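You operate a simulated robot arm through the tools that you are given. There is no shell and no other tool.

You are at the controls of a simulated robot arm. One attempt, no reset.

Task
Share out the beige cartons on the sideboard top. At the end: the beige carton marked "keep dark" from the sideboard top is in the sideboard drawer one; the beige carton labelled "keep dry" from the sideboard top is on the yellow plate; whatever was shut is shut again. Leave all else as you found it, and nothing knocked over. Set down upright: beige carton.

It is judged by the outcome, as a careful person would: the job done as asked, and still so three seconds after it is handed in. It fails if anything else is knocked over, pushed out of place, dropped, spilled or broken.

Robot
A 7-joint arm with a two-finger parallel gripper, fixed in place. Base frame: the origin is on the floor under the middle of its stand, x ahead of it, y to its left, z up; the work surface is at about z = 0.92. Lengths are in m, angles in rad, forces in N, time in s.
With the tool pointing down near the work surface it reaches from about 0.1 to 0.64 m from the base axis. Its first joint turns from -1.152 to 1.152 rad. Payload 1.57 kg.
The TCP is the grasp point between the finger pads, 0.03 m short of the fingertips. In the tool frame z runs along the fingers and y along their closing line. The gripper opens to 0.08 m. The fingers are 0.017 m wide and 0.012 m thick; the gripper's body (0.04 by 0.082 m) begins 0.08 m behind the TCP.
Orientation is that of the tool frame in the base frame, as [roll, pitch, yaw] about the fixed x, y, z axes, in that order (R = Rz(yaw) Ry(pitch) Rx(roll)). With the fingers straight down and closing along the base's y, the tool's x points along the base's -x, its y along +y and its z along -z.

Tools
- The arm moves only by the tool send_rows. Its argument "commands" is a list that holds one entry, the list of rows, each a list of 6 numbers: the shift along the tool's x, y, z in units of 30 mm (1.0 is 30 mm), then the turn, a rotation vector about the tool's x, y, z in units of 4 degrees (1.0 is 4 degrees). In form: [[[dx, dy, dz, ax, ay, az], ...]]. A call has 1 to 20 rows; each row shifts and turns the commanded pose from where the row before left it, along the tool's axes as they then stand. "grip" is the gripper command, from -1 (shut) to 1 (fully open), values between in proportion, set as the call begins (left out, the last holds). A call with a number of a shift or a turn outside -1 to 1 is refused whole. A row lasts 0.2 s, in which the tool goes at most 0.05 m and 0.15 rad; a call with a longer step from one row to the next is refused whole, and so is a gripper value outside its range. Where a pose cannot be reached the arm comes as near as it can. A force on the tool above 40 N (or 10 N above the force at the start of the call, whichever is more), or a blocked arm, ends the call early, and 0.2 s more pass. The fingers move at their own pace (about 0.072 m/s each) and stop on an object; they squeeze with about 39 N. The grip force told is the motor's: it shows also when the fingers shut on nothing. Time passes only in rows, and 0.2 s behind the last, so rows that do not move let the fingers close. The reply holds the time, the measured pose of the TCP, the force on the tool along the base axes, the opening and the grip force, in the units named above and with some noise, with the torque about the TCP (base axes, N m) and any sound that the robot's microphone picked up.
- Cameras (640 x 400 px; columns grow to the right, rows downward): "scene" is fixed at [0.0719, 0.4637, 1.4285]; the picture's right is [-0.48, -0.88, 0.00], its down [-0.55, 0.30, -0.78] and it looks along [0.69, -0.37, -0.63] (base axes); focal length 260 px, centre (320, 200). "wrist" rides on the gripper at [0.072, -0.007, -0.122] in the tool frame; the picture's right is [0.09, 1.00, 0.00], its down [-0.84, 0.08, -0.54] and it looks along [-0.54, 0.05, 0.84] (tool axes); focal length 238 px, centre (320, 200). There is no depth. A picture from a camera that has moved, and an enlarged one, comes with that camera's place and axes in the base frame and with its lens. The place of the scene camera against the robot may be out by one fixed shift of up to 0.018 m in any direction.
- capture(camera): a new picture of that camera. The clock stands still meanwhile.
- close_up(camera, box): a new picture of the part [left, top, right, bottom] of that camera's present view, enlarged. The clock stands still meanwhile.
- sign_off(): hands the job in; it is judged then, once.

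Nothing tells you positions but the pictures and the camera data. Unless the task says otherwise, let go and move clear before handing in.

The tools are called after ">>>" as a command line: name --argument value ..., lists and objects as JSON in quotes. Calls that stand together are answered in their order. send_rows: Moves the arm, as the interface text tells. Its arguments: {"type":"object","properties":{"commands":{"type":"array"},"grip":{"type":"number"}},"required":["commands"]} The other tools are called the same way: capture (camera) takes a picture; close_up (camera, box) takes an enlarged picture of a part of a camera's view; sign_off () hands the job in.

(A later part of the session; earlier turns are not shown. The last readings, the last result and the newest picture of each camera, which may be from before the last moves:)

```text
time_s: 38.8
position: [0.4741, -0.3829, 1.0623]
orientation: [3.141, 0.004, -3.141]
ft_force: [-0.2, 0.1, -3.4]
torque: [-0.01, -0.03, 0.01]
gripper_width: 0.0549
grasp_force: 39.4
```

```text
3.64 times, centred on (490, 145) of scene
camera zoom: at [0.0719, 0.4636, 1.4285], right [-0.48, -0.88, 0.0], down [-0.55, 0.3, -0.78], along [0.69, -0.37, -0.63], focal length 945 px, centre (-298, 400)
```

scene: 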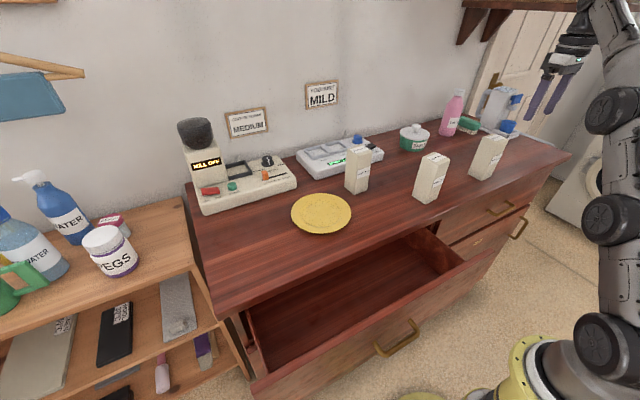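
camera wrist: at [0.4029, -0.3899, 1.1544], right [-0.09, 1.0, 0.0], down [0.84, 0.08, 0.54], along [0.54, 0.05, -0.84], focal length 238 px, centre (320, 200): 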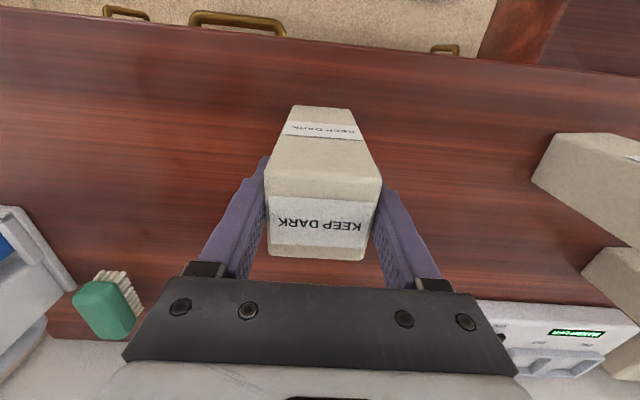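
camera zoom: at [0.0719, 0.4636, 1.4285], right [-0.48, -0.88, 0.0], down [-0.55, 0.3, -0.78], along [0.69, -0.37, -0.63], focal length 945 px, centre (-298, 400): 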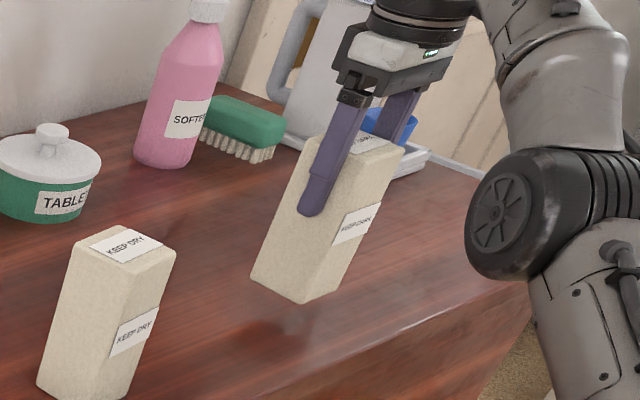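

The carton is clear of the top and hanging upright. I'll draw it back towards the base and up, then swing across to over the open drawer.

>>> send_rows --commands '[[[0.63, 0, -0.5, 0, 0, 0], [0.63, 0, -0.5, 0, 0, 0], [0.63, 0, -0.5, 0, 0, 0], [0.63, 0, -0.5, 0, 0, 0], [0.63, 0, -0.5, 0, 0, 0], [0.63, 0, -0.5, 0, 0, 0]]]'

>>> send_rows --commands '[[[0.067, 0.5, 0, 0, 0, 0], [0.067, 0.985, 0, 0, 0, 0], [0.067, 0.985, 0, 0, 0, 0], [0.067, 0.985, 0, 0, 0, 0], [0.067, 0.985, 0, 0, 0, 0], [0.067, 0.985, 0, 0, 0, 0], [0.067, 0.985, 0, 0, 0, 0], [0.067, 0.985, 0, 0, 0, 0], [0.067, 0.985, 0, 0, 0, 0], [0.067, 0.985, 0, 0, 0, 0], [0.067, 0.985, 0, 0, 0, 0], [0.067, 0.985, 0, 0, 0, 0], [0.067, 0.985, 0, 0, 0, 0], [0.067, 0.985, 0, 0, 0, 0], [0.067, 0.985, 0, 0, 0, 0], [0, 0.48, 0, 0, 0, 0]]]'

>>> capture --camera "scene"

>>> capture --camera "wrist"

```text
time_s: 40.2
position: [0.3731, -0.3945, 1.1581]
orientation: [3.14, 0.004, 3.141]
ft_force: [1.2, 0.2, -3.8]
torque: [-0.01, 0.02, -0.01]
gripper_width: 0.0544
grasp_force: 39.6
out of reach, approached as far as the arm can: row 2, 3, 4
```

```text
time_s: 43.6
position: [0.3423, 0.0501, 1.1595]
orientation: [3.141, 0.0, 3.142]
ft_force: [0.3, 0.0, -2.7]
torque: [-0.03, 0.06, 0.01]
gripper_width: 0.0546
grasp_force: 38.8
```

```text
taken
```

scene: 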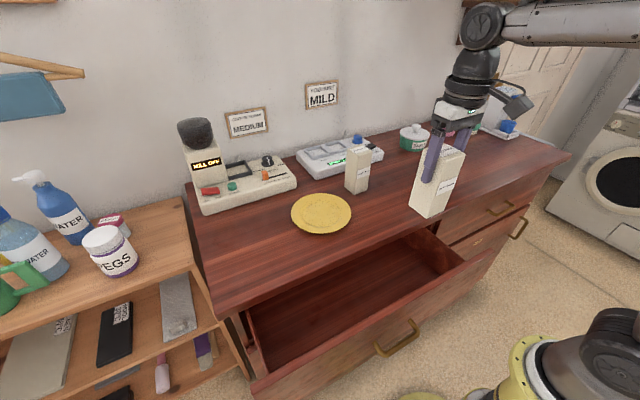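

```text
taken
camera wrist: at [0.2705, 0.0438, 1.2816], right [-0.09, 1.0, 0.0], down [0.84, 0.08, 0.54], along [0.54, 0.05, -0.84], focal length 238 px, centre (320, 200)
```

wrist: 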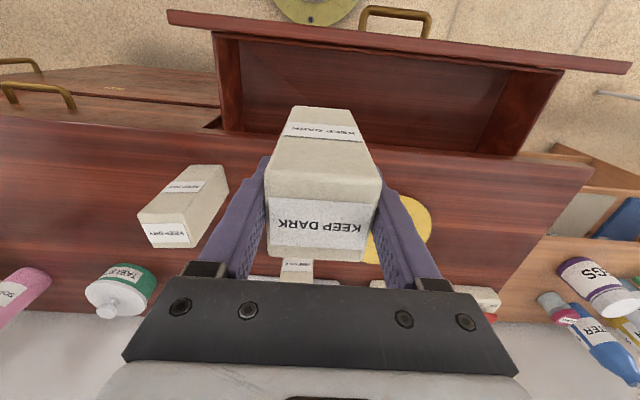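

The carton is above the sideboard's front edge at (0.342, 0.050). I'll measure the drawer's panel and the top's edge again from here before lowering.

>>> close_up --camera "wrist" --box '[200, 0, 440, 150]'

```text
2.67 times, centred on (320, 75) of wrist
camera zoom: at [0.2705, 0.0438, 1.2816], right [-0.09, 1.0, 0.0], down [0.84, 0.08, 0.54], along [0.54, 0.05, -0.84], focal length 636 px, centre (320, 533)
```

zoom: 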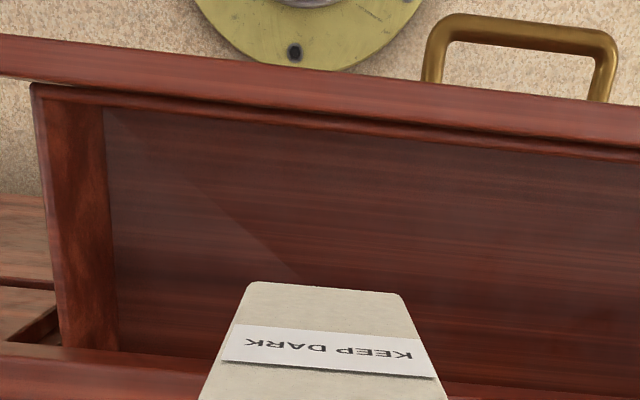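

The clear gap runs from x ≈ 0.27 to 0.39, so x = 0.33 leaves about 35 mm on each side of the carton. Lowering in stages, starting with the carton's base at the rim.

>>> send_rows --commands '[[[0.068, 0.028, 0.7, 0, 0, 0], [0.068, 0.028, 0.7, 0, 0, 0], [0.068, 0.028, 0.7, 0, 0, 0], [0.068, 0.028, 0.7, 0, 0, 0], [0.068, 0.028, 0.7, 0, 0, 0], [0.068, 0.028, 0.7, 0, 0, 0]]]'

>>> capture --camera "scene"

>>> close_up --camera "wrist" --box '[0, 0, 640, 60]'

```text
time_s: 45.0
position: [0.3325, 0.0546, 1.0333]
orientation: [3.141, 0.004, 3.141]
ft_force: [-0.5, -0.5, -4.2]
torque: [0.0, 0.02, -0.01]
gripper_width: 0.0548
grasp_force: 39.1
```

```text
taken
```

scene: 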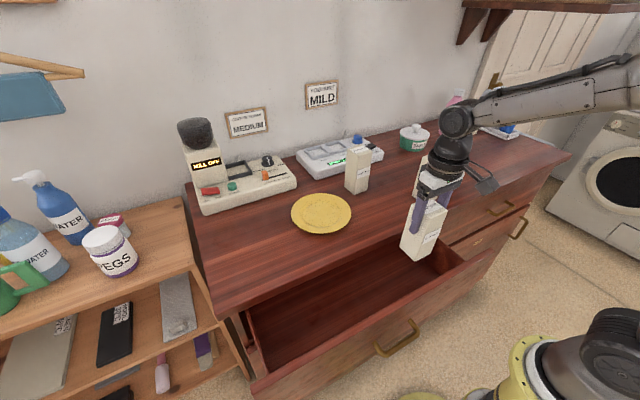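

```text
1.00 times, centred on (320, 30) of wrist (not enlarged: the box is as wide or as high as the picture)
camera zoom: at [0.2587, 0.0488, 1.1558], right [-0.09, 1.0, 0.0], down [0.84, 0.08, 0.54], along [0.54, 0.05, -0.84], focal length 238 px, centre (320, 370)
```

zoom: 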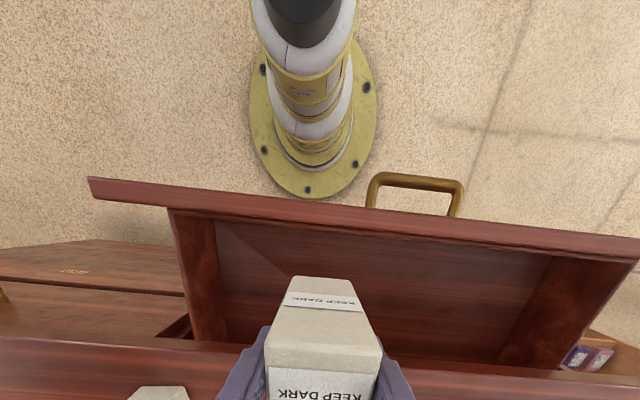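

The carton is centred over the drawer gap with room all round. Lowering further into the drawer.

>>> send_rows --commands '[[[0.03, 0, 0.6, 0, 0, 0], [0.03, 0, 0.6, 0, 0, 0], [0, 0, 0.6, 0, 0, 0], [0, 0, 0.6, 0, 0, 0], [0, 0, 0.6, 0, 0, 0], [0, 0, 0.6, 0, 0, 0], [0, 0, 0.6, 0, 0, 0], [0, 0, 0.6, 0, 0, 0], [0, 0, 0.6, 0, 0, 0]]]'

>>> capture --camera "scene"

>>> close_up --camera "wrist" --box '[0, 0, 640, 60]'

```text
time_s: 47.0
position: [0.3295, 0.0544, 0.872]
orientation: [3.141, 0.002, -3.141]
ft_force: [-0.5, -0.1, -2.4]
torque: [-0.01, -0.03, 0.04]
gripper_width: 0.0547
grasp_force: 39.1
```

```text
taken
```

scene: 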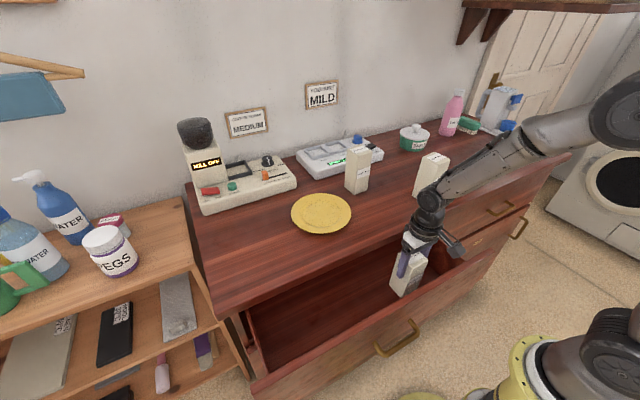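

```text
1.00 times, centred on (320, 30) of wrist (not enlarged: the box is as wide or as high as the picture)
camera zoom: at [0.2572, 0.048, 0.9937], right [-0.09, 1.0, 0.0], down [0.84, 0.08, 0.54], along [0.54, 0.05, -0.84], focal length 238 px, centre (320, 370)
```

zoom: 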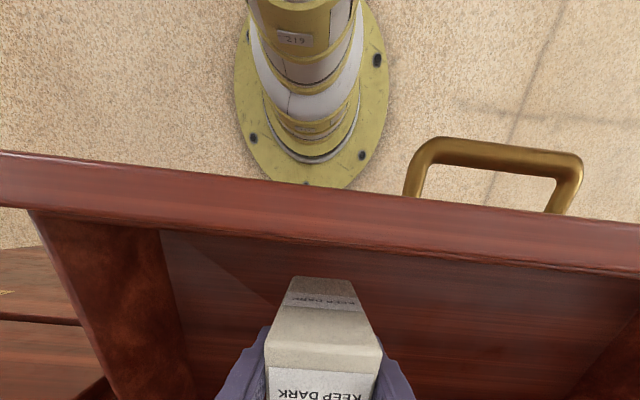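

Still hanging freely with the load steady. The estimated floor contact is at TCP z ≈ 0.80, so I'll go down in smaller steps and watch the force.

>>> send_rows --commands '[[[0, 0, 0.4, 0, 0, 0], [0, 0, 0.4, 0, 0, 0], [0, 0, 0.4, 0, 0, 0], [0, 0, 0.35, 0, 0, 0]]]'

>>> close_up --camera "scene" --box '[360, 180, 480, 320]'

```text
time_s: 48.0
position: [0.3313, 0.0544, 0.825]
orientation: [3.14, 0.004, 3.141]
ft_force: [0.0, 0.1, -2.6]
torque: [0.01, 0.01, 0.0]
gripper_width: 0.0546
grasp_force: 39.1
```

```text
2.86 times, centred on (420, 250) of scene
camera zoom: at [0.0719, 0.4637, 1.4285], right [-0.48, -0.88, 0.0], down [-0.55, 0.3, -0.78], along [0.69, -0.37, -0.63], focal length 742 px, centre (34, 57)
```

zoom: 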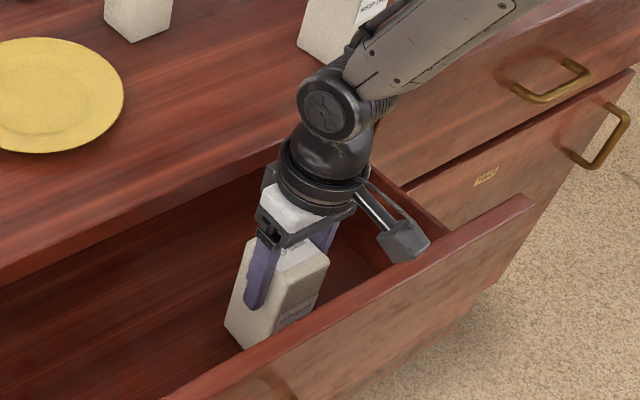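

The carton's base is close to the drawer floor and the camera housing still clears the panel. Continuing with 4 mm steps.

>>> send_rows --commands '[[[0, 0, 0.14, 0, 0, 0], [0, 0, 0.14, 0, 0, 0], [0, 0, 0.14, 0, 0, 0]]]'

>>> close_up --camera "scene" --box '[360, 180, 480, 320]'

```text
time_s: 48.8
position: [0.3299, 0.0547, 0.8116]
orientation: [3.14, 0.002, 3.141]
ft_force: [-1.0, -0.7, -3.5]
torque: [0.01, 0.02, 0.0]
gripper_width: 0.0545
grasp_force: 39.0
```

```text
2.86 times, centred on (420, 250) of scene
camera zoom: at [0.0719, 0.4637, 1.4285], right [-0.48, -0.88, 0.0], down [-0.55, 0.3, -0.78], along [0.69, -0.37, -0.63], focal length 742 px, centre (34, 57)
```

zoom: 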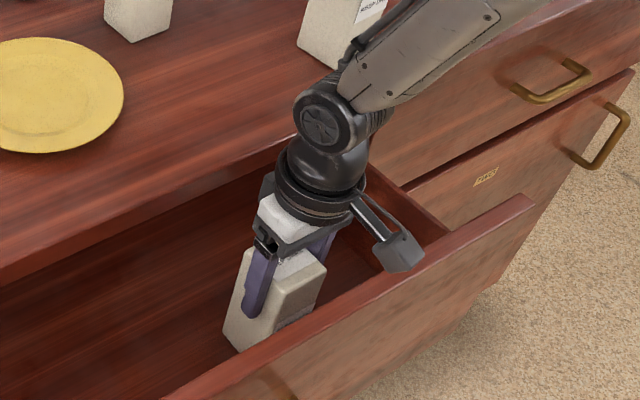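

No contact yet. A few more 3 mm steps.

>>> send_rows --commands '[[[0, 0, 0.1, 0, 0, 0], [0, 0, 0.1, 0, 0, 0], [0, 0, 0.1, 0, 0, 0]]]'

```text
time_s: 49.6
position: [0.3349, 0.0546, 0.809]
orientation: [3.139, 0.016, -3.141]
ft_force: [-0.9, -1.7, 3.8]
torque: [-0.27, 0.19, -0.02]
gripper_width: 0.0547
grasp_force: 39.0
stopped in row 3: the force on the tool passed its limit at 63 N (the readings are from after the stop); the commanded pose is now the measured one
```

Contact was felt at z ≈ 0.809. I need to see whether it is the carton's base on the drawer floor or something else touching.

>>> close_up --camera "scene" --box '[380, 220, 470, 310]'

>>> close_up --camera "wrist" --box '[0, 0, 640, 60]'

>>> capture --camera "wrist"

```text
4.44 times, centred on (425, 265) of scene
camera zoom: at [0.0718, 0.4636, 1.4285], right [-0.48, -0.88, 0.0], down [-0.55, 0.3, -0.78], along [0.69, -0.37, -0.63], focal length 1155 px, centre (-147, -89)
```

zoom: 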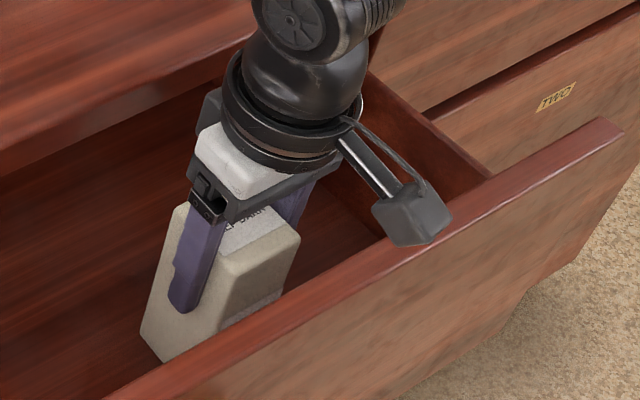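

```text
1.00 times, centred on (320, 30) of wrist (not enlarged: the box is as wide or as high as the picture)
camera zoom: at [0.2609, 0.048, 0.9304], right [-0.09, 1.0, 0.0], down [0.83, 0.08, 0.56], along [0.55, 0.05, -0.83], focal length 238 px, centre (320, 370)
```

zoom: 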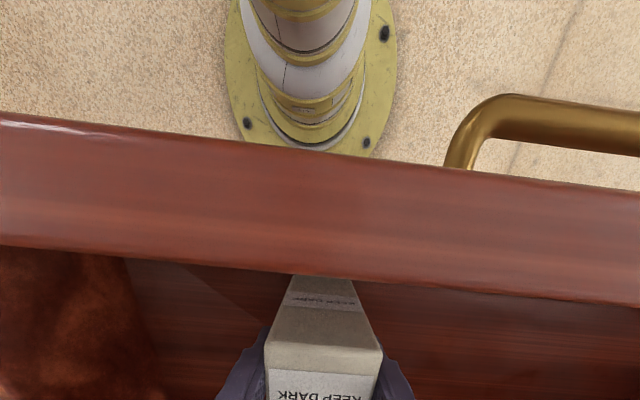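

```text
taken
camera wrist: at [0.2609, 0.048, 0.9304], right [-0.09, 1.0, 0.0], down [0.83, 0.08, 0.56], along [0.55, 0.05, -0.83], focal length 238 px, centre (320, 200)
```

wrist: 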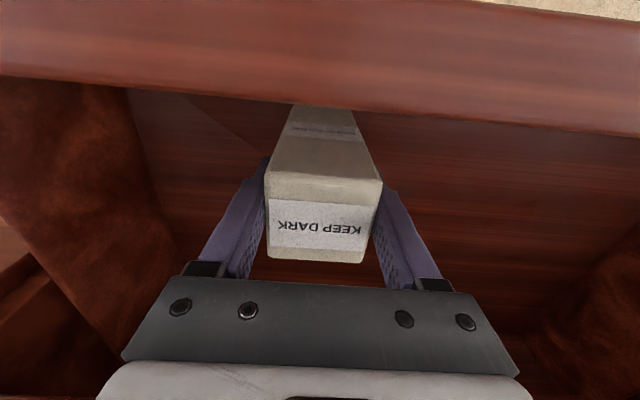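

The torque fits contact under the carton's base, and its visible bottom corner works out at z ≈ 0.69, the floor height I measured. So the carton is standing on the drawer floor, and I'll open the fingers.

>>> send_rows --commands '[[[0, 0, 0, 0, 0, 0], [0, 0, 0, 0, 0, 0], [0, 0, 0, 0, 0, 0], [0, 0, 0, 0, 0, 0]]]' --grip 1

>>> capture --camera "wrist"

>>> close_up --camera "scene" --box '[380, 220, 470, 310]'

```text
time_s: 50.6
position: [0.3352, 0.0533, 0.8092]
orientation: [3.139, 0.014, -3.14]
ft_force: [-0.3, -0.2, 0.6]
torque: [0.01, 0.0, 0.0]
gripper_width: 0.0798
grasp_force: 0.0
```

```text
taken
camera wrist: at [0.2609, 0.0481, 0.9302], right [-0.09, 1.0, 0.0], down [0.83, 0.08, 0.56], along [0.55, 0.05, -0.83], focal length 238 px, centre (320, 200)
```

wrist: 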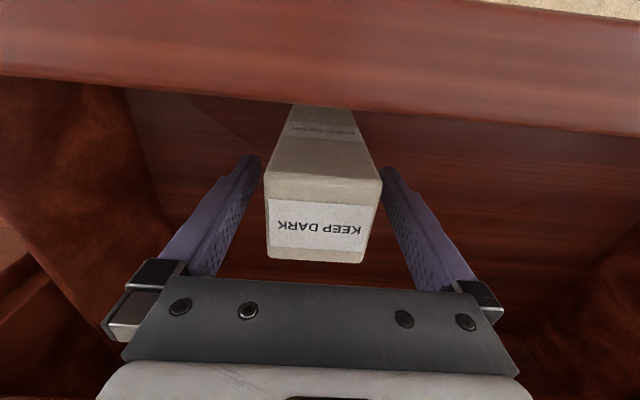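

```text
4.44 times, centred on (425, 265) of scene
camera zoom: at [0.0719, 0.4637, 1.4285], right [-0.48, -0.88, 0.0], down [-0.55, 0.3, -0.78], along [0.69, -0.37, -0.63], focal length 1155 px, centre (-147, -89)
```

zoom: 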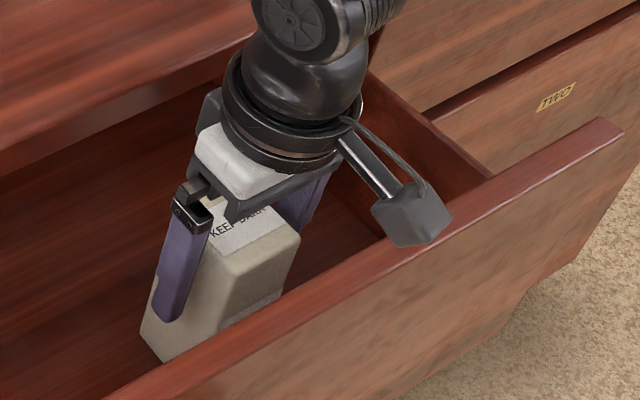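

The carton stayed exactly where it was and all forces went to zero, so it is standing in the drawer. Raising the gripper straight up.

>>> send_rows --commands '[[[0, 0, -0.4, 0, 0, 0], [0, 0, -0.5, 0, 0, 0], [0, 0, -0.6, 0, 0, 0], [0, 0, -0.8, 0, 0, 0], [0, 0, -0.9, 0, 0, 0], [0, 0, -0.9, 0, 0.2, 0], [0, 0, -0.9, 0, 0, 0], [0, 0, -0.9, 0, 0, 0], [0, 0, -0.9, 0, 0, 0], [0, 0, -0.9, 0, 0, 0], [0, 0, -0.9, 0, 0, 0]]]'

>>> capture --camera "scene"

>>> close_up --camera "wrist" --box '[0, 0, 640, 60]'

```text
time_s: 53.0
position: [0.3322, 0.0536, 1.0681]
orientation: [3.139, 0.002, -3.14]
ft_force: [1.1, -0.4, -0.4]
torque: [0.01, 0.0, 0.01]
gripper_width: 0.0798
grasp_force: 0.0
```

```text
taken
```

scene: 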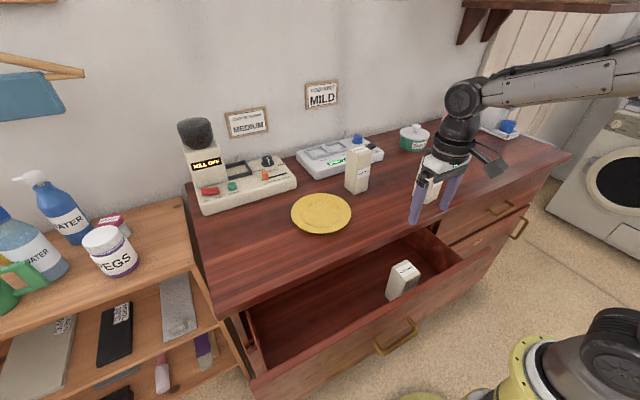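

```text
1.00 times, centred on (320, 30) of wrist (not enlarged: the box is as wide or as high as the picture)
camera zoom: at [0.2598, 0.0479, 1.1895], right [-0.09, 1.0, 0.0], down [0.84, 0.08, 0.54], along [0.54, 0.05, -0.84], focal length 238 px, centre (320, 370)
```

zoom: 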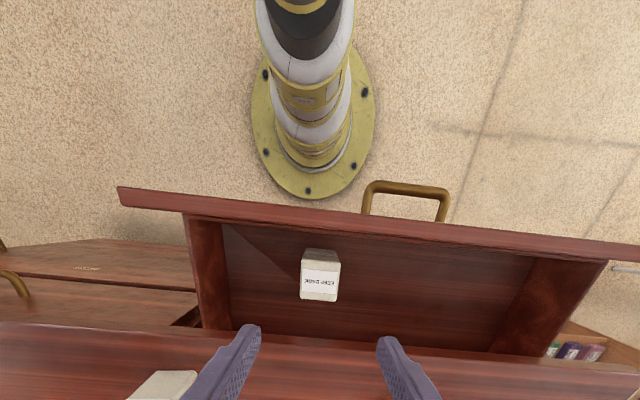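

The keep-dark carton stands upright on the drawer floor. Next I'll close the drawer by pushing its handle with shut fingers: first go behind the handle, with the tool tilted 20°.

>>> send_rows --commands '[[[0.845, 0.625, 0.1, 0, 0, 0], [0.845, 0.625, 0.1, 0, 0, 0], [0.845, 0.625, 0.1, 0, 0, 0], [0.845, 0.625, 0.1, 0, 0, 0], [0.845, 0.625, 0.1, 0, 0, 0], [0.845, 0.625, 0.1, 0, 0, 0], [0, 0, 0, 0, -1, 0], [0, 0, 0, 0, -1, 0], [0, 0, 0, 0, -1, 0], [0, 0, 0, 0, -1, 0], [0, 0, 0, 0, -1, 0]]]' --grip -1

>>> capture --camera "scene"

>>> close_up --camera "wrist" --box '[0, 0, 640, 100]'

```text
time_s: 55.4
position: [0.1818, 0.1669, 1.0487]
orientation: [3.138, 0.353, -3.141]
ft_force: [-0.4, -0.6, 0.6]
torque: [0.0, 0.02, 0.01]
gripper_width: 0.0001
grasp_force: 21.1
```

```text
taken
```

scene: 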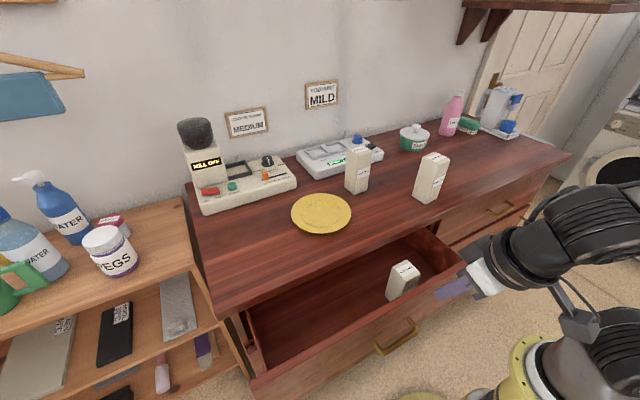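

```text
1.00 times, centred on (320, 50) of wrist (not enlarged: the box is as wide or as high as the picture)
camera zoom: at [0.0712, 0.1602, 1.139], right [-0.09, 1.0, -0.03], down [0.6, 0.08, 0.8], along [0.8, 0.05, -0.6], focal length 238 px, centre (320, 350)
```

zoom: 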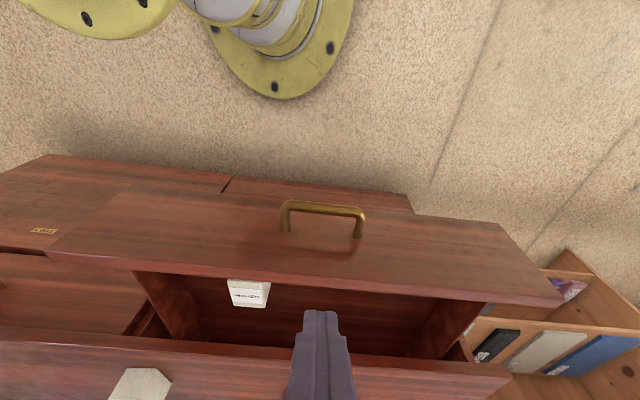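

The bar is at (0.217, 0.165, 0.777) and the shut fingers are just on its near side. I'll descend straight down in front of it.

>>> send_rows --commands '[[[0.317, -0.007, 0.821, 0, 0, 0], [0.317, -0.007, 0.821, 0, 0, 0], [0.317, -0.007, 0.821, 0, 0, 0], [0.317, -0.007, 0.821, 0, 0, 0], [0.317, -0.007, 0.821, 0, 0, 0], [0.317, -0.007, 0.821, 0, 0, 0], [0.317, -0.007, 0.821, 0, 0, 0]]]'

>>> capture --camera "wrist"

>>> capture --camera "scene"

```text
time_s: 57.0
position: [0.1774, 0.1663, 0.8642]
orientation: [3.139, 0.351, -3.138]
ft_force: [-1.2, 0.4, 0.1]
torque: [-0.02, 0.03, -0.01]
gripper_width: 0.0003
grasp_force: 21.0
```

```text
taken
camera wrist: at [0.0678, 0.159, 0.9544], right [-0.09, 1.0, -0.03], down [0.6, 0.08, 0.8], along [0.8, 0.05, -0.6], focal length 238 px, centre (320, 200)
```

wrist: 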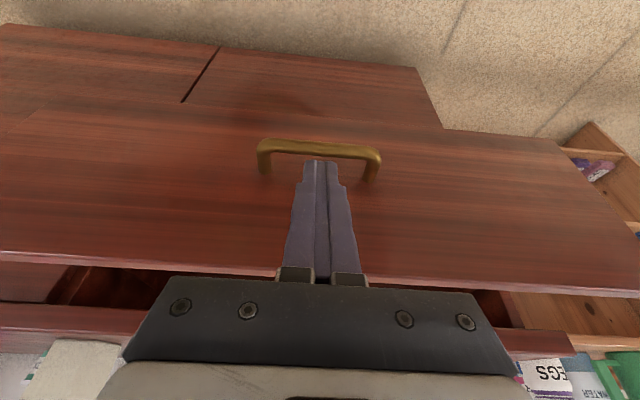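

```text
taken
```

scene: 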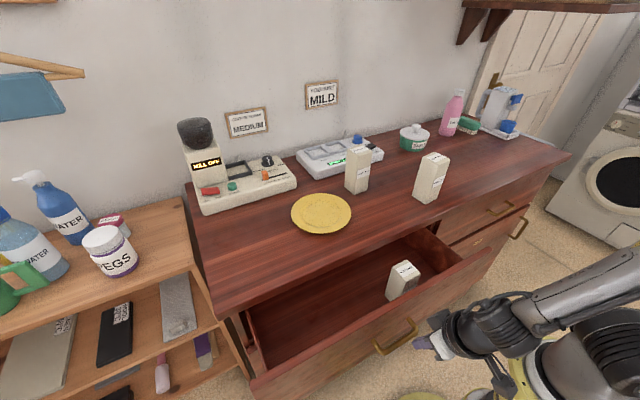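

On course, no contact. The last 8 cm down.

>>> send_rows --commands '[[[0.317, -0.007, 0.821, 0, 0, 0], [0.317, -0.007, 0.821, 0, 0, 0], [0.317, -0.007, 0.821, 0, 0, 0]]]'

>>> capture --camera "wrist"

>>> close_up --camera "scene" --box '[340, 290, 500, 400]'

```text
time_s: 57.8
position: [0.1769, 0.1636, 0.7851]
orientation: [3.14, 0.35, -3.139]
ft_force: [-0.8, -0.5, 0.0]
torque: [0.04, 0.04, -0.01]
gripper_width: 0.0
grasp_force: 21.4
```

```text
taken
camera wrist: at [0.0672, 0.1579, 0.8755], right [-0.09, 1.0, -0.03], down [0.6, 0.08, 0.8], along [0.8, 0.05, -0.6], focal length 238 px, centre (320, 200)
```

wrist: 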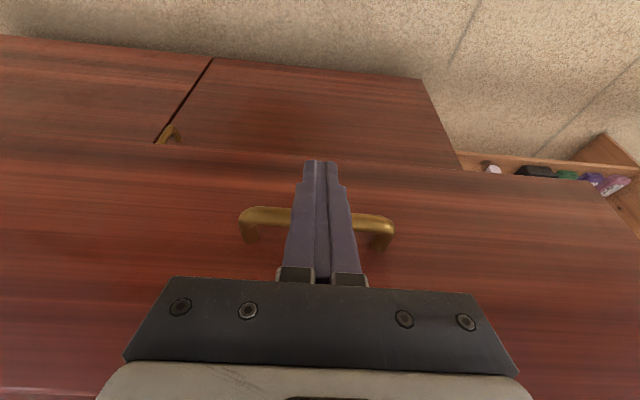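

```text
3.64 times, centred on (420, 345) of scene
camera zoom: at [0.0719, 0.4637, 1.4285], right [-0.48, -0.88, 0.0], down [-0.55, 0.3, -0.78], along [0.69, -0.37, -0.63], focal length 945 px, centre (-44, -327)
```

zoom: 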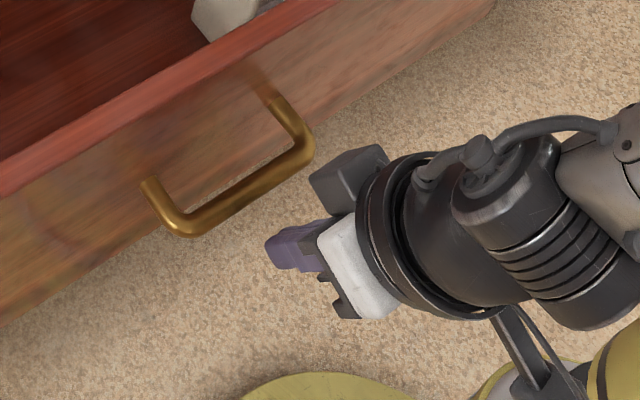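

The shut fingers sit right in front of the bar. I'll push forward slowly at 6 cm/s so the carton inside does not rock.

>>> send_rows --commands '[[[-0.19, 0, 0.07, 0, 0, 0], [-0.19, 0, 0.07, 0, 0, 0], [-0.19, 0, 0.07, 0, 0, 0], [-0.19, 0, 0.07, 0, 0, 0], [-0.28, 0, 0.103, 0, 0, 0], [-0.28, 0, 0.103, 0, 0, 0], [-0.28, 0, 0.103, 0, 0, 0], [-0.28, 0, 0.103, 0, 0, 0]]]'

>>> capture --camera "scene"

>>> capture --camera "wrist"

```text
time_s: 59.6
position: [0.237, 0.1648, 0.785]
orientation: [3.139, 0.35, -3.141]
ft_force: [-2.1, 0.4, -1.2]
torque: [-0.01, 0.05, 0.01]
gripper_width: 0.0
grasp_force: 21.1
```

```text
taken
```

scene: 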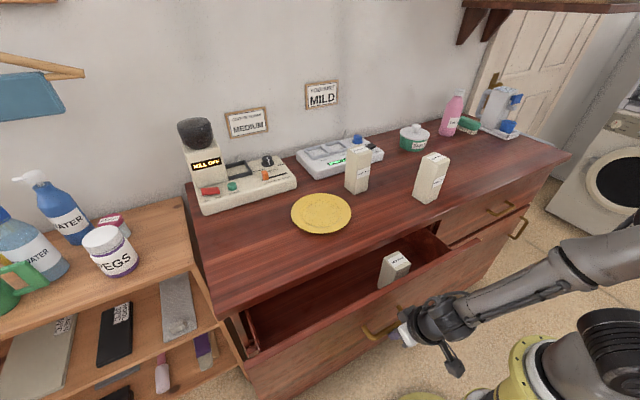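

```text
taken
camera wrist: at [0.1259, 0.1585, 0.8756], right [-0.09, 1.0, -0.03], down [0.6, 0.08, 0.8], along [0.8, 0.05, -0.6], focal length 238 px, centre (320, 200)
```

wrist: 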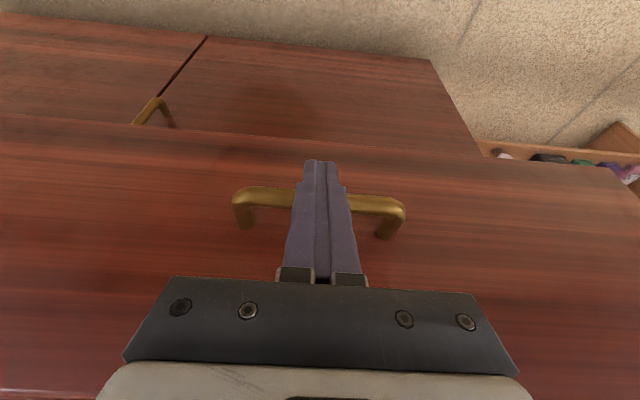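

The drawer is sliding in and the carton stays upright. Continuing at the same gentle pace.

>>> send_rows --commands '[[[-0.28, 0, 0.103, 0, 0, 0], [-0.28, 0, 0.103, 0, 0, 0], [-0.28, 0, 0.103, 0, 0, 0], [-0.28, 0, 0.103, 0, 0, 0], [-0.28, 0, 0.103, 0, 0, 0], [-0.28, 0, 0.103, 0, 0, 0], [-0.28, 0, 0.103, 0, 0, 0], [-0.28, 0, 0.103, 0, 0, 0], [-0.28, 0, 0.103, 0, 0, 0], [-0.28, 0, 0.103, 0, 0, 0], [-0.28, 0, 0.103, 0, 0, 0]]]'

>>> capture --camera "scene"

>>> capture --camera "wrist"

```text
time_s: 62.0
position: [0.3355, 0.1645, 0.7839]
orientation: [3.14, 0.351, -3.139]
ft_force: [-2.6, 0.6, -1.3]
torque: [0.04, 0.01, 0.02]
gripper_width: 0.0002
grasp_force: 20.8
```

```text
taken
```

scene: 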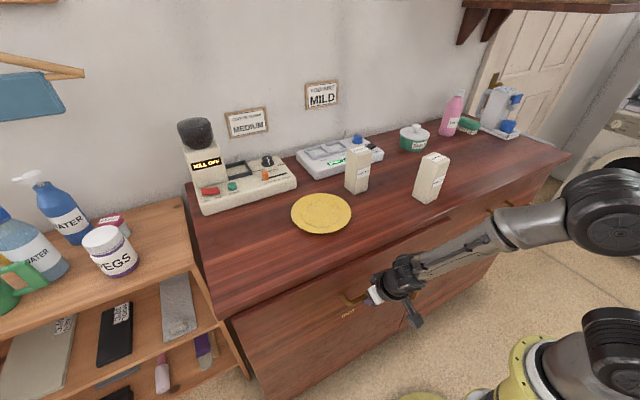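

```text
taken
camera wrist: at [0.2252, 0.1585, 0.8747], right [-0.09, 1.0, -0.03], down [0.6, 0.08, 0.8], along [0.8, 0.05, -0.6], focal length 238 px, centre (320, 200)
```

wrist: 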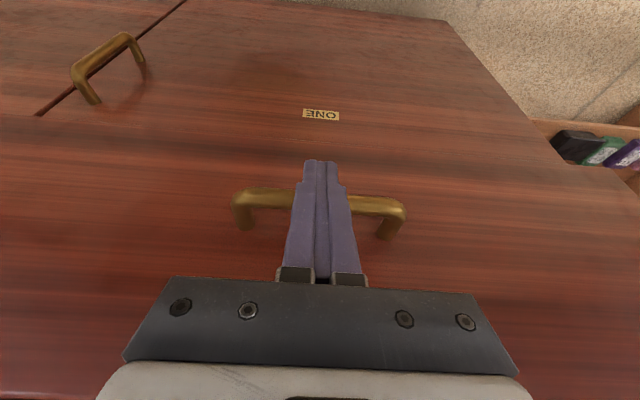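

About 3 cm remain. Pushing in 5 mm steps now, so the stop is met gently.

>>> send_rows --commands '[[[-0.16, 0, 0.058, 0, 0, 0], [-0.16, 0, 0.058, 0, 0, 0], [-0.16, 0, 0.058, 0, 0, 0], [-0.16, 0, 0.058, 0, 0, 0], [-0.16, 0, 0.058, 0, 0, 0]]]'

>>> capture --camera "scene"

```text
time_s: 63.2
position: [0.3602, 0.166, 0.7843]
orientation: [3.142, 0.35, -3.138]
ft_force: [-1.8, 0.7, -0.2]
torque: [-0.04, 0.06, 0.01]
gripper_width: 0.0002
grasp_force: 21.1
```

```text
taken
```

scene: 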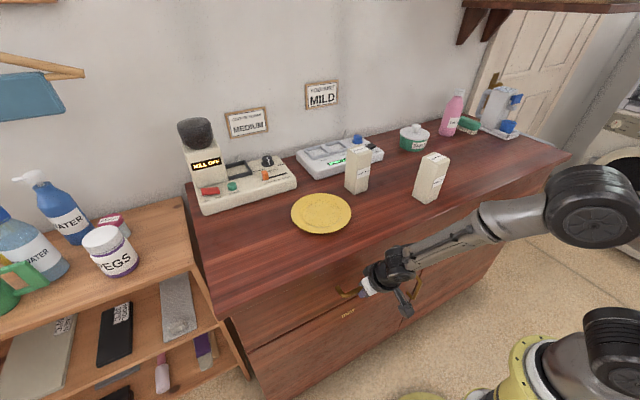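

>>> send_rows --commands '[[[-0.1, 0, 0.036, 0, 0, 0], [-0.1, 0, 0.036, 0, 0, 0], [-0.1, 0, 0.036, 0, 0, 0], [-0.1, 0, 0.036, 0, 0, 0], [-0.1, 0, 0.036, 0, 0, 0]]]'

>>> close_up --camera "scene" --box '[230, 200, 470, 350]'

```text
time_s: 64.4
position: [0.3699, 0.1632, 0.7801]
orientation: [-3.134, 0.335, -3.136]
ft_force: [-3.9, 0.8, 0.2]
torque: [0.0, 0.01, 0.02]
gripper_width: 0.0
grasp_force: 21.3
stopped in row 5: the force on the tool passed its limit at 52 N (the readings are from after the stop); the commanded pose is now the measured one
```

```text
2.67 times, centred on (350, 275) of scene
camera zoom: at [0.0719, 0.4637, 1.4285], right [-0.48, -0.88, 0.0], down [-0.55, 0.3, -0.78], along [0.69, -0.37, -0.63], focal length 693 px, centre (240, 0)
```

zoom: 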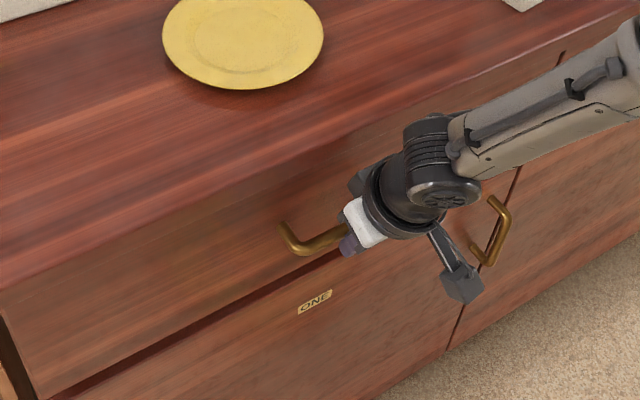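

The stop was met at TCP x = 0.370, where the closed position should be. I'll back away and check that the drawer is flush.

>>> send_rows --commands '[[[0.25, 0, -0.09, 0, 0, 0], [0.5, 0, -0.18, 0, 0, 0], [0.8, 0, -0.28, 0, 0, 0], [0.8, 0, -0.28, 0, 0, 0]]]'

>>> capture --camera "wrist"

>>> capture --camera "scene"

```text
time_s: 65.4
position: [0.2951, 0.1627, 0.7806]
orientation: [-3.135, 0.337, -3.137]
ft_force: [-1.0, 0.3, -0.4]
torque: [-0.02, -0.02, -0.01]
gripper_width: 0.0
grasp_force: 21.2
```

```text
taken
camera wrist: at [0.1873, 0.1572, 0.872], right [-0.09, 1.0, -0.04], down [0.61, 0.08, 0.79], along [0.79, 0.05, -0.62], focal length 238 px, centre (320, 200)
```

wrist: 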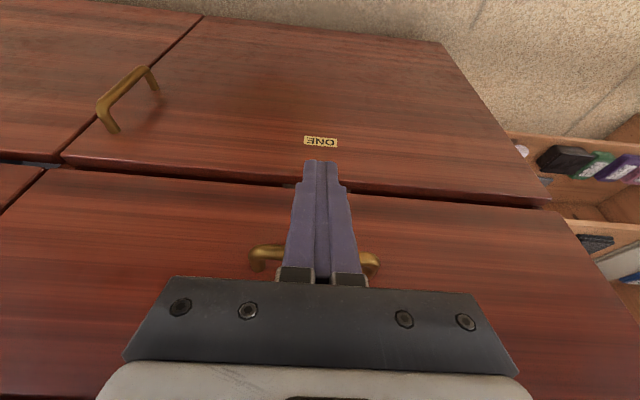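

```text
taken
```

scene: 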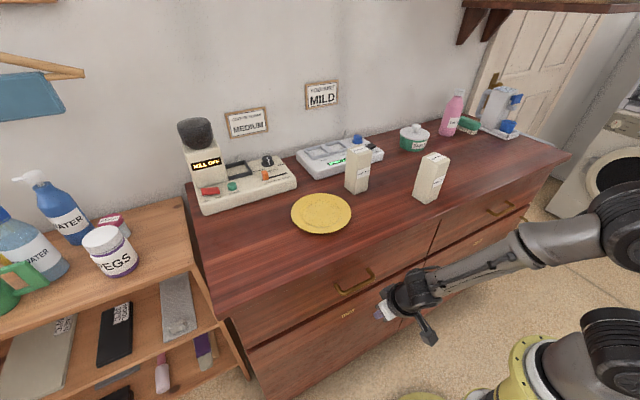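

The drawer looks flush. I'll compare an enlarged view with the one from the start, using the same box.

>>> close_up --camera "scene" --box '[320, 260, 400, 330]'

>>> close_up --camera "scene" --box '[400, 190, 480, 260]'

```text
5.71 times, centred on (360, 295) of scene
camera zoom: at [0.0719, 0.4637, 1.4285], right [-0.48, -0.88, 0.0], down [-0.55, 0.3, -0.78], along [0.69, -0.37, -0.63], focal length 1485 px, centre (91, -343)
```

zoom: 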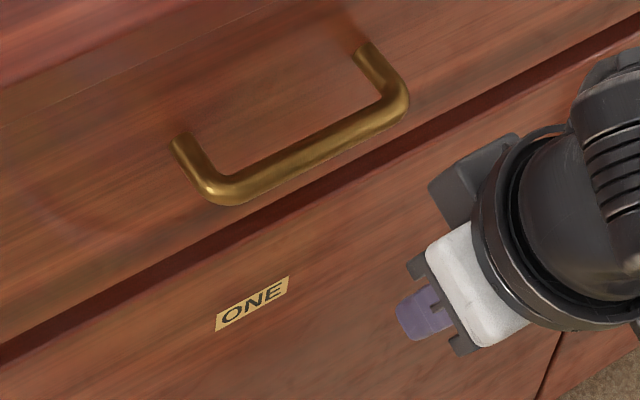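

```text
5.71 times, centred on (440, 225) of scene
camera zoom: at [0.0719, 0.4637, 1.4285], right [-0.48, -0.88, 0.0], down [-0.55, 0.3, -0.78], along [0.69, -0.37, -0.63], focal length 1485 px, centre (-366, 57)
```

zoom: 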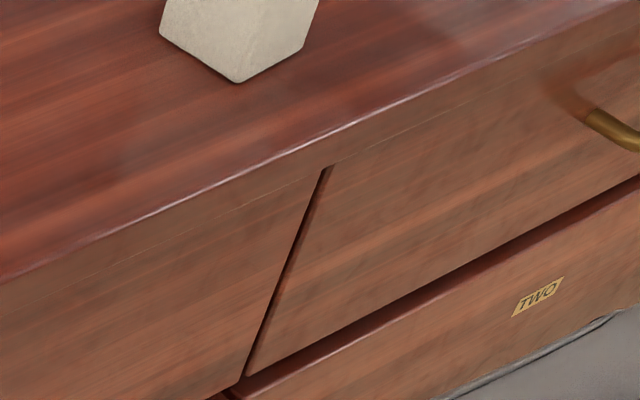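

The handle and gaps match the starting picture, so drawer one is shut. Now I'll rise clear, bring the tool upright and go to the keep-dry carton.

>>> send_rows --commands '[[[-0.25, 0, -0.94, 0, 0, 0], [-0.267, 0, -0.95, 0, 0, 0], [-0.267, 0, -0.95, 0, 0, 0], [-0.267, 0, -0.95, 0, 0, 0], [-0.267, 0, -0.95, 0, 0, 0], [-0.267, 0, -0.95, 0, 0, 0], [-0.267, 0, -0.95, 0, 0, 0], [-0.267, 0, -0.95, 0, 0, 0], [-0.267, 0, -0.95, 0, 0, 0], [-0.267, 0, -0.95, 0, 0, 0], [-0.267, 0, -0.95, 0, 0, 0], [0, 0, 0, 0, 0.966, 0], [0, 0, 0, 0, 0.966, 0], [0, 0, 0, 0, 0.966, 0], [0, 0, 0, 0, 0.966, 0], [0, 0, 0, 0, 0.966, 0]]]'

```text
time_s: 68.8
position: [0.2745, 0.1652, 1.1061]
orientation: [-3.135, -0.002, -3.138]
ft_force: [-0.4, 0.4, 0.2]
torque: [0.0, -0.01, 0.01]
gripper_width: 0.0
grasp_force: 21.4
```

The tool is upright at z = 1.106. Moving across to in front of the keep-dry carton with the fingers opening.

>>> send_rows --commands '[[[-0.25, -0.974, 0, -0.09, 0, 0], [-0.25, -0.974, 0, 0, 0, 0], [-0.25, -0.974, 0, 0, 0, 0], [-0.25, -0.974, 0, 0, 0, 0], [-0.25, -0.974, 0, 0, 0, 0], [-0.25, -0.974, 0, 0, 0, 0], [-0.25, -0.974, 0, 0, 0, 0], [-0.25, -0.974, 0, 0, 0, 0], [-0.25, -0.974, 0, 0, 0, 0], [-0.25, -0.974, 0, 0, 0, 0]]]' --grip 1

>>> capture --camera "wrist"

>>> close_up --camera "wrist" --box '[240, 100, 400, 225]'

```text
time_s: 71.0
position: [0.3516, -0.1279, 1.1061]
orientation: [-3.142, 0.0, -3.14]
ft_force: [0.1, -0.7, -0.4]
torque: [0.03, 0.0, -0.03]
gripper_width: 0.0799
grasp_force: 0.0
```

```text
taken
camera wrist: at [0.278, -0.1343, 1.2281], right [-0.1, 1.0, 0.0], down [0.84, 0.08, 0.54], along [0.54, 0.05, -0.84], focal length 238 px, centre (320, 200)
```

wrist: 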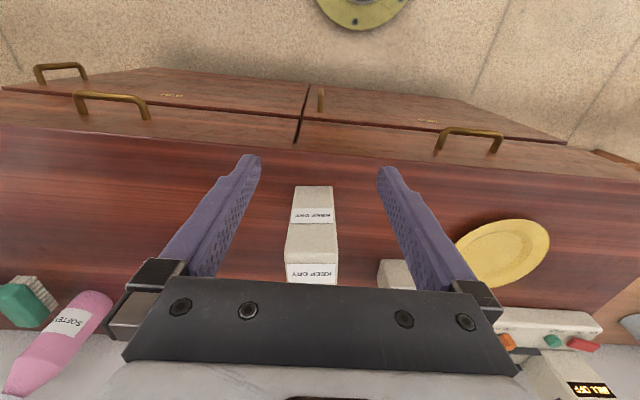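

```text
3.20 times, centred on (320, 162) of wrist
camera zoom: at [0.278, -0.1343, 1.2281], right [-0.1, 1.0, 0.0], down [0.84, 0.08, 0.54], along [0.54, 0.05, -0.84], focal length 763 px, centre (320, 320)
```

zoom: 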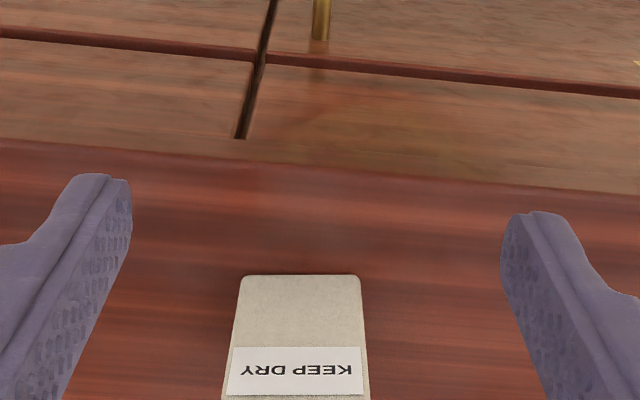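

The keep-dry carton is centred at about (0.478, -0.1266). I'll descend in front of it to z ≈ 1.032, then slide forward to straddle it as before.

>>> send_rows --commands '[[[0, 0.014, 0.827, 0, 0, 0], [0, 0.014, 0.827, 0, 0, 0], [0, 0.014, 0.827, 0, 0, 0], [-0.525, 0, 0, 0, 0, 0], [-0.525, 0, 0, 0, 0, 0], [-0.525, 0, 0, 0, 0, 0]]]'

>>> capture --camera "wrist"

```text
time_s: 72.4
position: [0.3981, -0.1264, 1.0314]
orientation: [3.141, 0.0, -3.14]
ft_force: [0.5, -1.1, 0.3]
torque: [-0.03, 0.03, 0.01]
gripper_width: 0.0799
grasp_force: 0.1
```

```text
taken
camera wrist: at [0.3257, -0.132, 1.1532], right [-0.09, 1.0, 0.0], down [0.84, 0.08, 0.54], along [0.54, 0.05, -0.84], focal length 238 px, centre (320, 200)
```

wrist: 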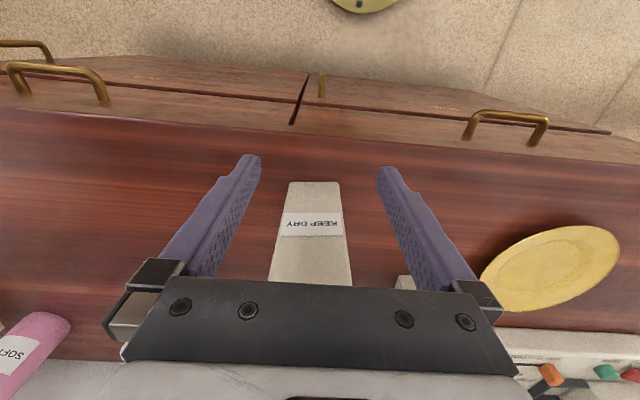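

Aligned. Sliding the last 8 cm forward around the carton.

>>> send_rows --commands '[[[-0.53, -0.005, 0, 0, 0, 0], [-0.53, -0.005, 0, 0, 0, 0], [-0.53, -0.005, 0, 0, 0, 0], [-0.53, 0, 0, 0, 0, 0], [-0.53, 0, 0, 0, 0, 0]]]'

>>> capture --camera "wrist"

```text
time_s: 73.6
position: [0.479, -0.1264, 1.0307]
orientation: [3.139, 0.0, -3.139]
ft_force: [-0.5, -0.7, 0.3]
torque: [0.02, 0.03, -0.01]
gripper_width: 0.0801
grasp_force: 0.1
```

```text
taken
camera wrist: at [0.4055, -0.1318, 1.1535], right [-0.09, 1.0, 0.0], down [0.84, 0.08, 0.54], along [0.54, 0.05, -0.84], focal length 238 px, centre (320, 200)
```

wrist: 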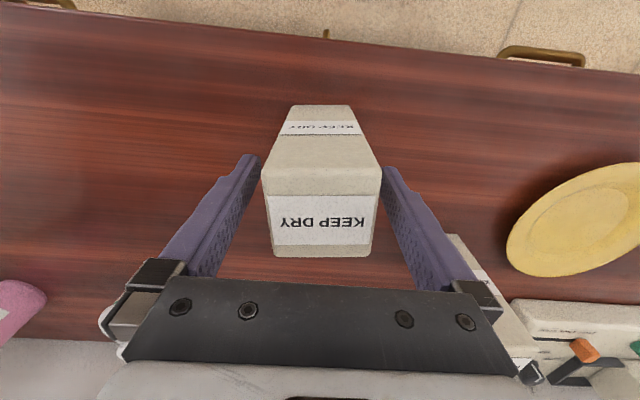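

The keep-dry carton stands between the fingers, centred. Closing on it and lifting a little.

>>> send_rows --commands '[[[0, 0, 0, 0, 0, 0], [0, 0, 0, 0, 0, 0], [0, 0, 0, 0, 0, 0], [0, 0, 0, 0, 0, 0]]]' --grip -1

>>> send_rows --commands '[[[0, 0, -0.33, 0, 0, 0], [0, 0, -0.33, 0, 0, 0], [0, 0, -0.5, 0, 0, 0], [0, 0, -0.5, 0, 0, 0]]]'

>>> capture --camera "wrist"

>>> capture --camera "scene"

```text
time_s: 74.6
position: [0.4783, -0.1254, 1.0317]
orientation: [-3.141, -0.001, -3.138]
ft_force: [1.4, 0.8, -0.5]
torque: [0.03, -0.05, 0.03]
gripper_width: 0.0568
grasp_force: 39.0
```

```text
time_s: 75.6
position: [0.4788, -0.1258, 1.0807]
orientation: [3.141, 0.0, -3.137]
ft_force: [-0.4, -0.9, -3.0]
torque: [0.03, -0.02, 0.01]
gripper_width: 0.0566
grasp_force: 38.9
```

```text
taken
camera wrist: at [0.4052, -0.1315, 1.2036], right [-0.09, 1.0, 0.0], down [0.84, 0.08, 0.54], along [0.54, 0.05, -0.84], focal length 238 px, centre (320, 200)
```

wrist: 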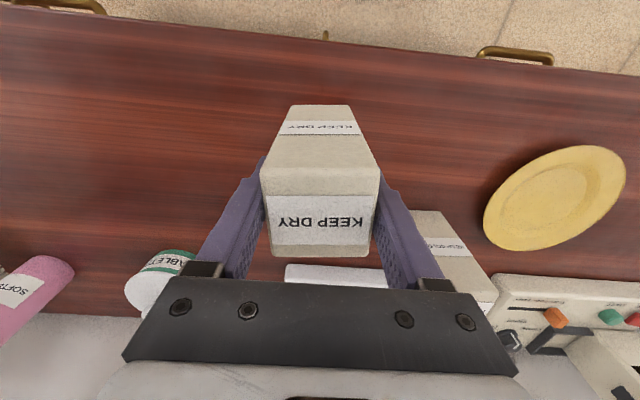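

```text
taken
```

scene: 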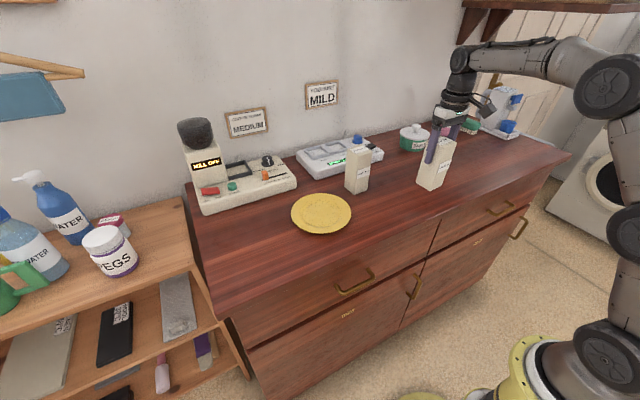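

The carton is lifted and hanging upright. Before carrying it, I'll measure the plate from here, since the held carton will hide it later.

>>> close_up --camera "wrist" --box '[460, 130, 640, 260]'

>>> close_up --camera "scene" --box '[270, 170, 380, 250]'

```text
3.08 times, centred on (550, 195) of wrist
camera zoom: at [0.4052, -0.1315, 1.2036], right [-0.09, 1.0, 0.0], down [0.84, 0.08, 0.54], along [0.54, 0.05, -0.84], focal length 733 px, centre (-388, 215)
```

zoom: 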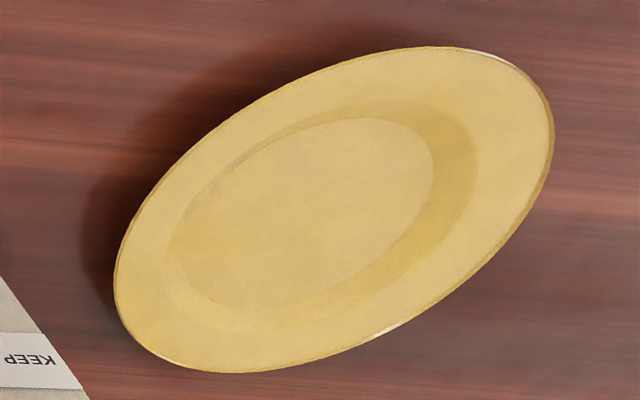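

```text
5.00 times, centred on (325, 210) of scene
camera zoom: at [0.0719, 0.4637, 1.4285], right [-0.48, -0.88, 0.0], down [-0.55, 0.3, -0.78], along [0.69, -0.37, -0.63], focal length 1299 px, centre (295, 150)
```

zoom: 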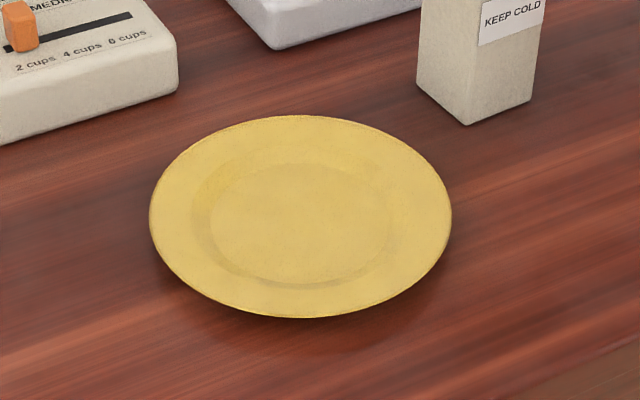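

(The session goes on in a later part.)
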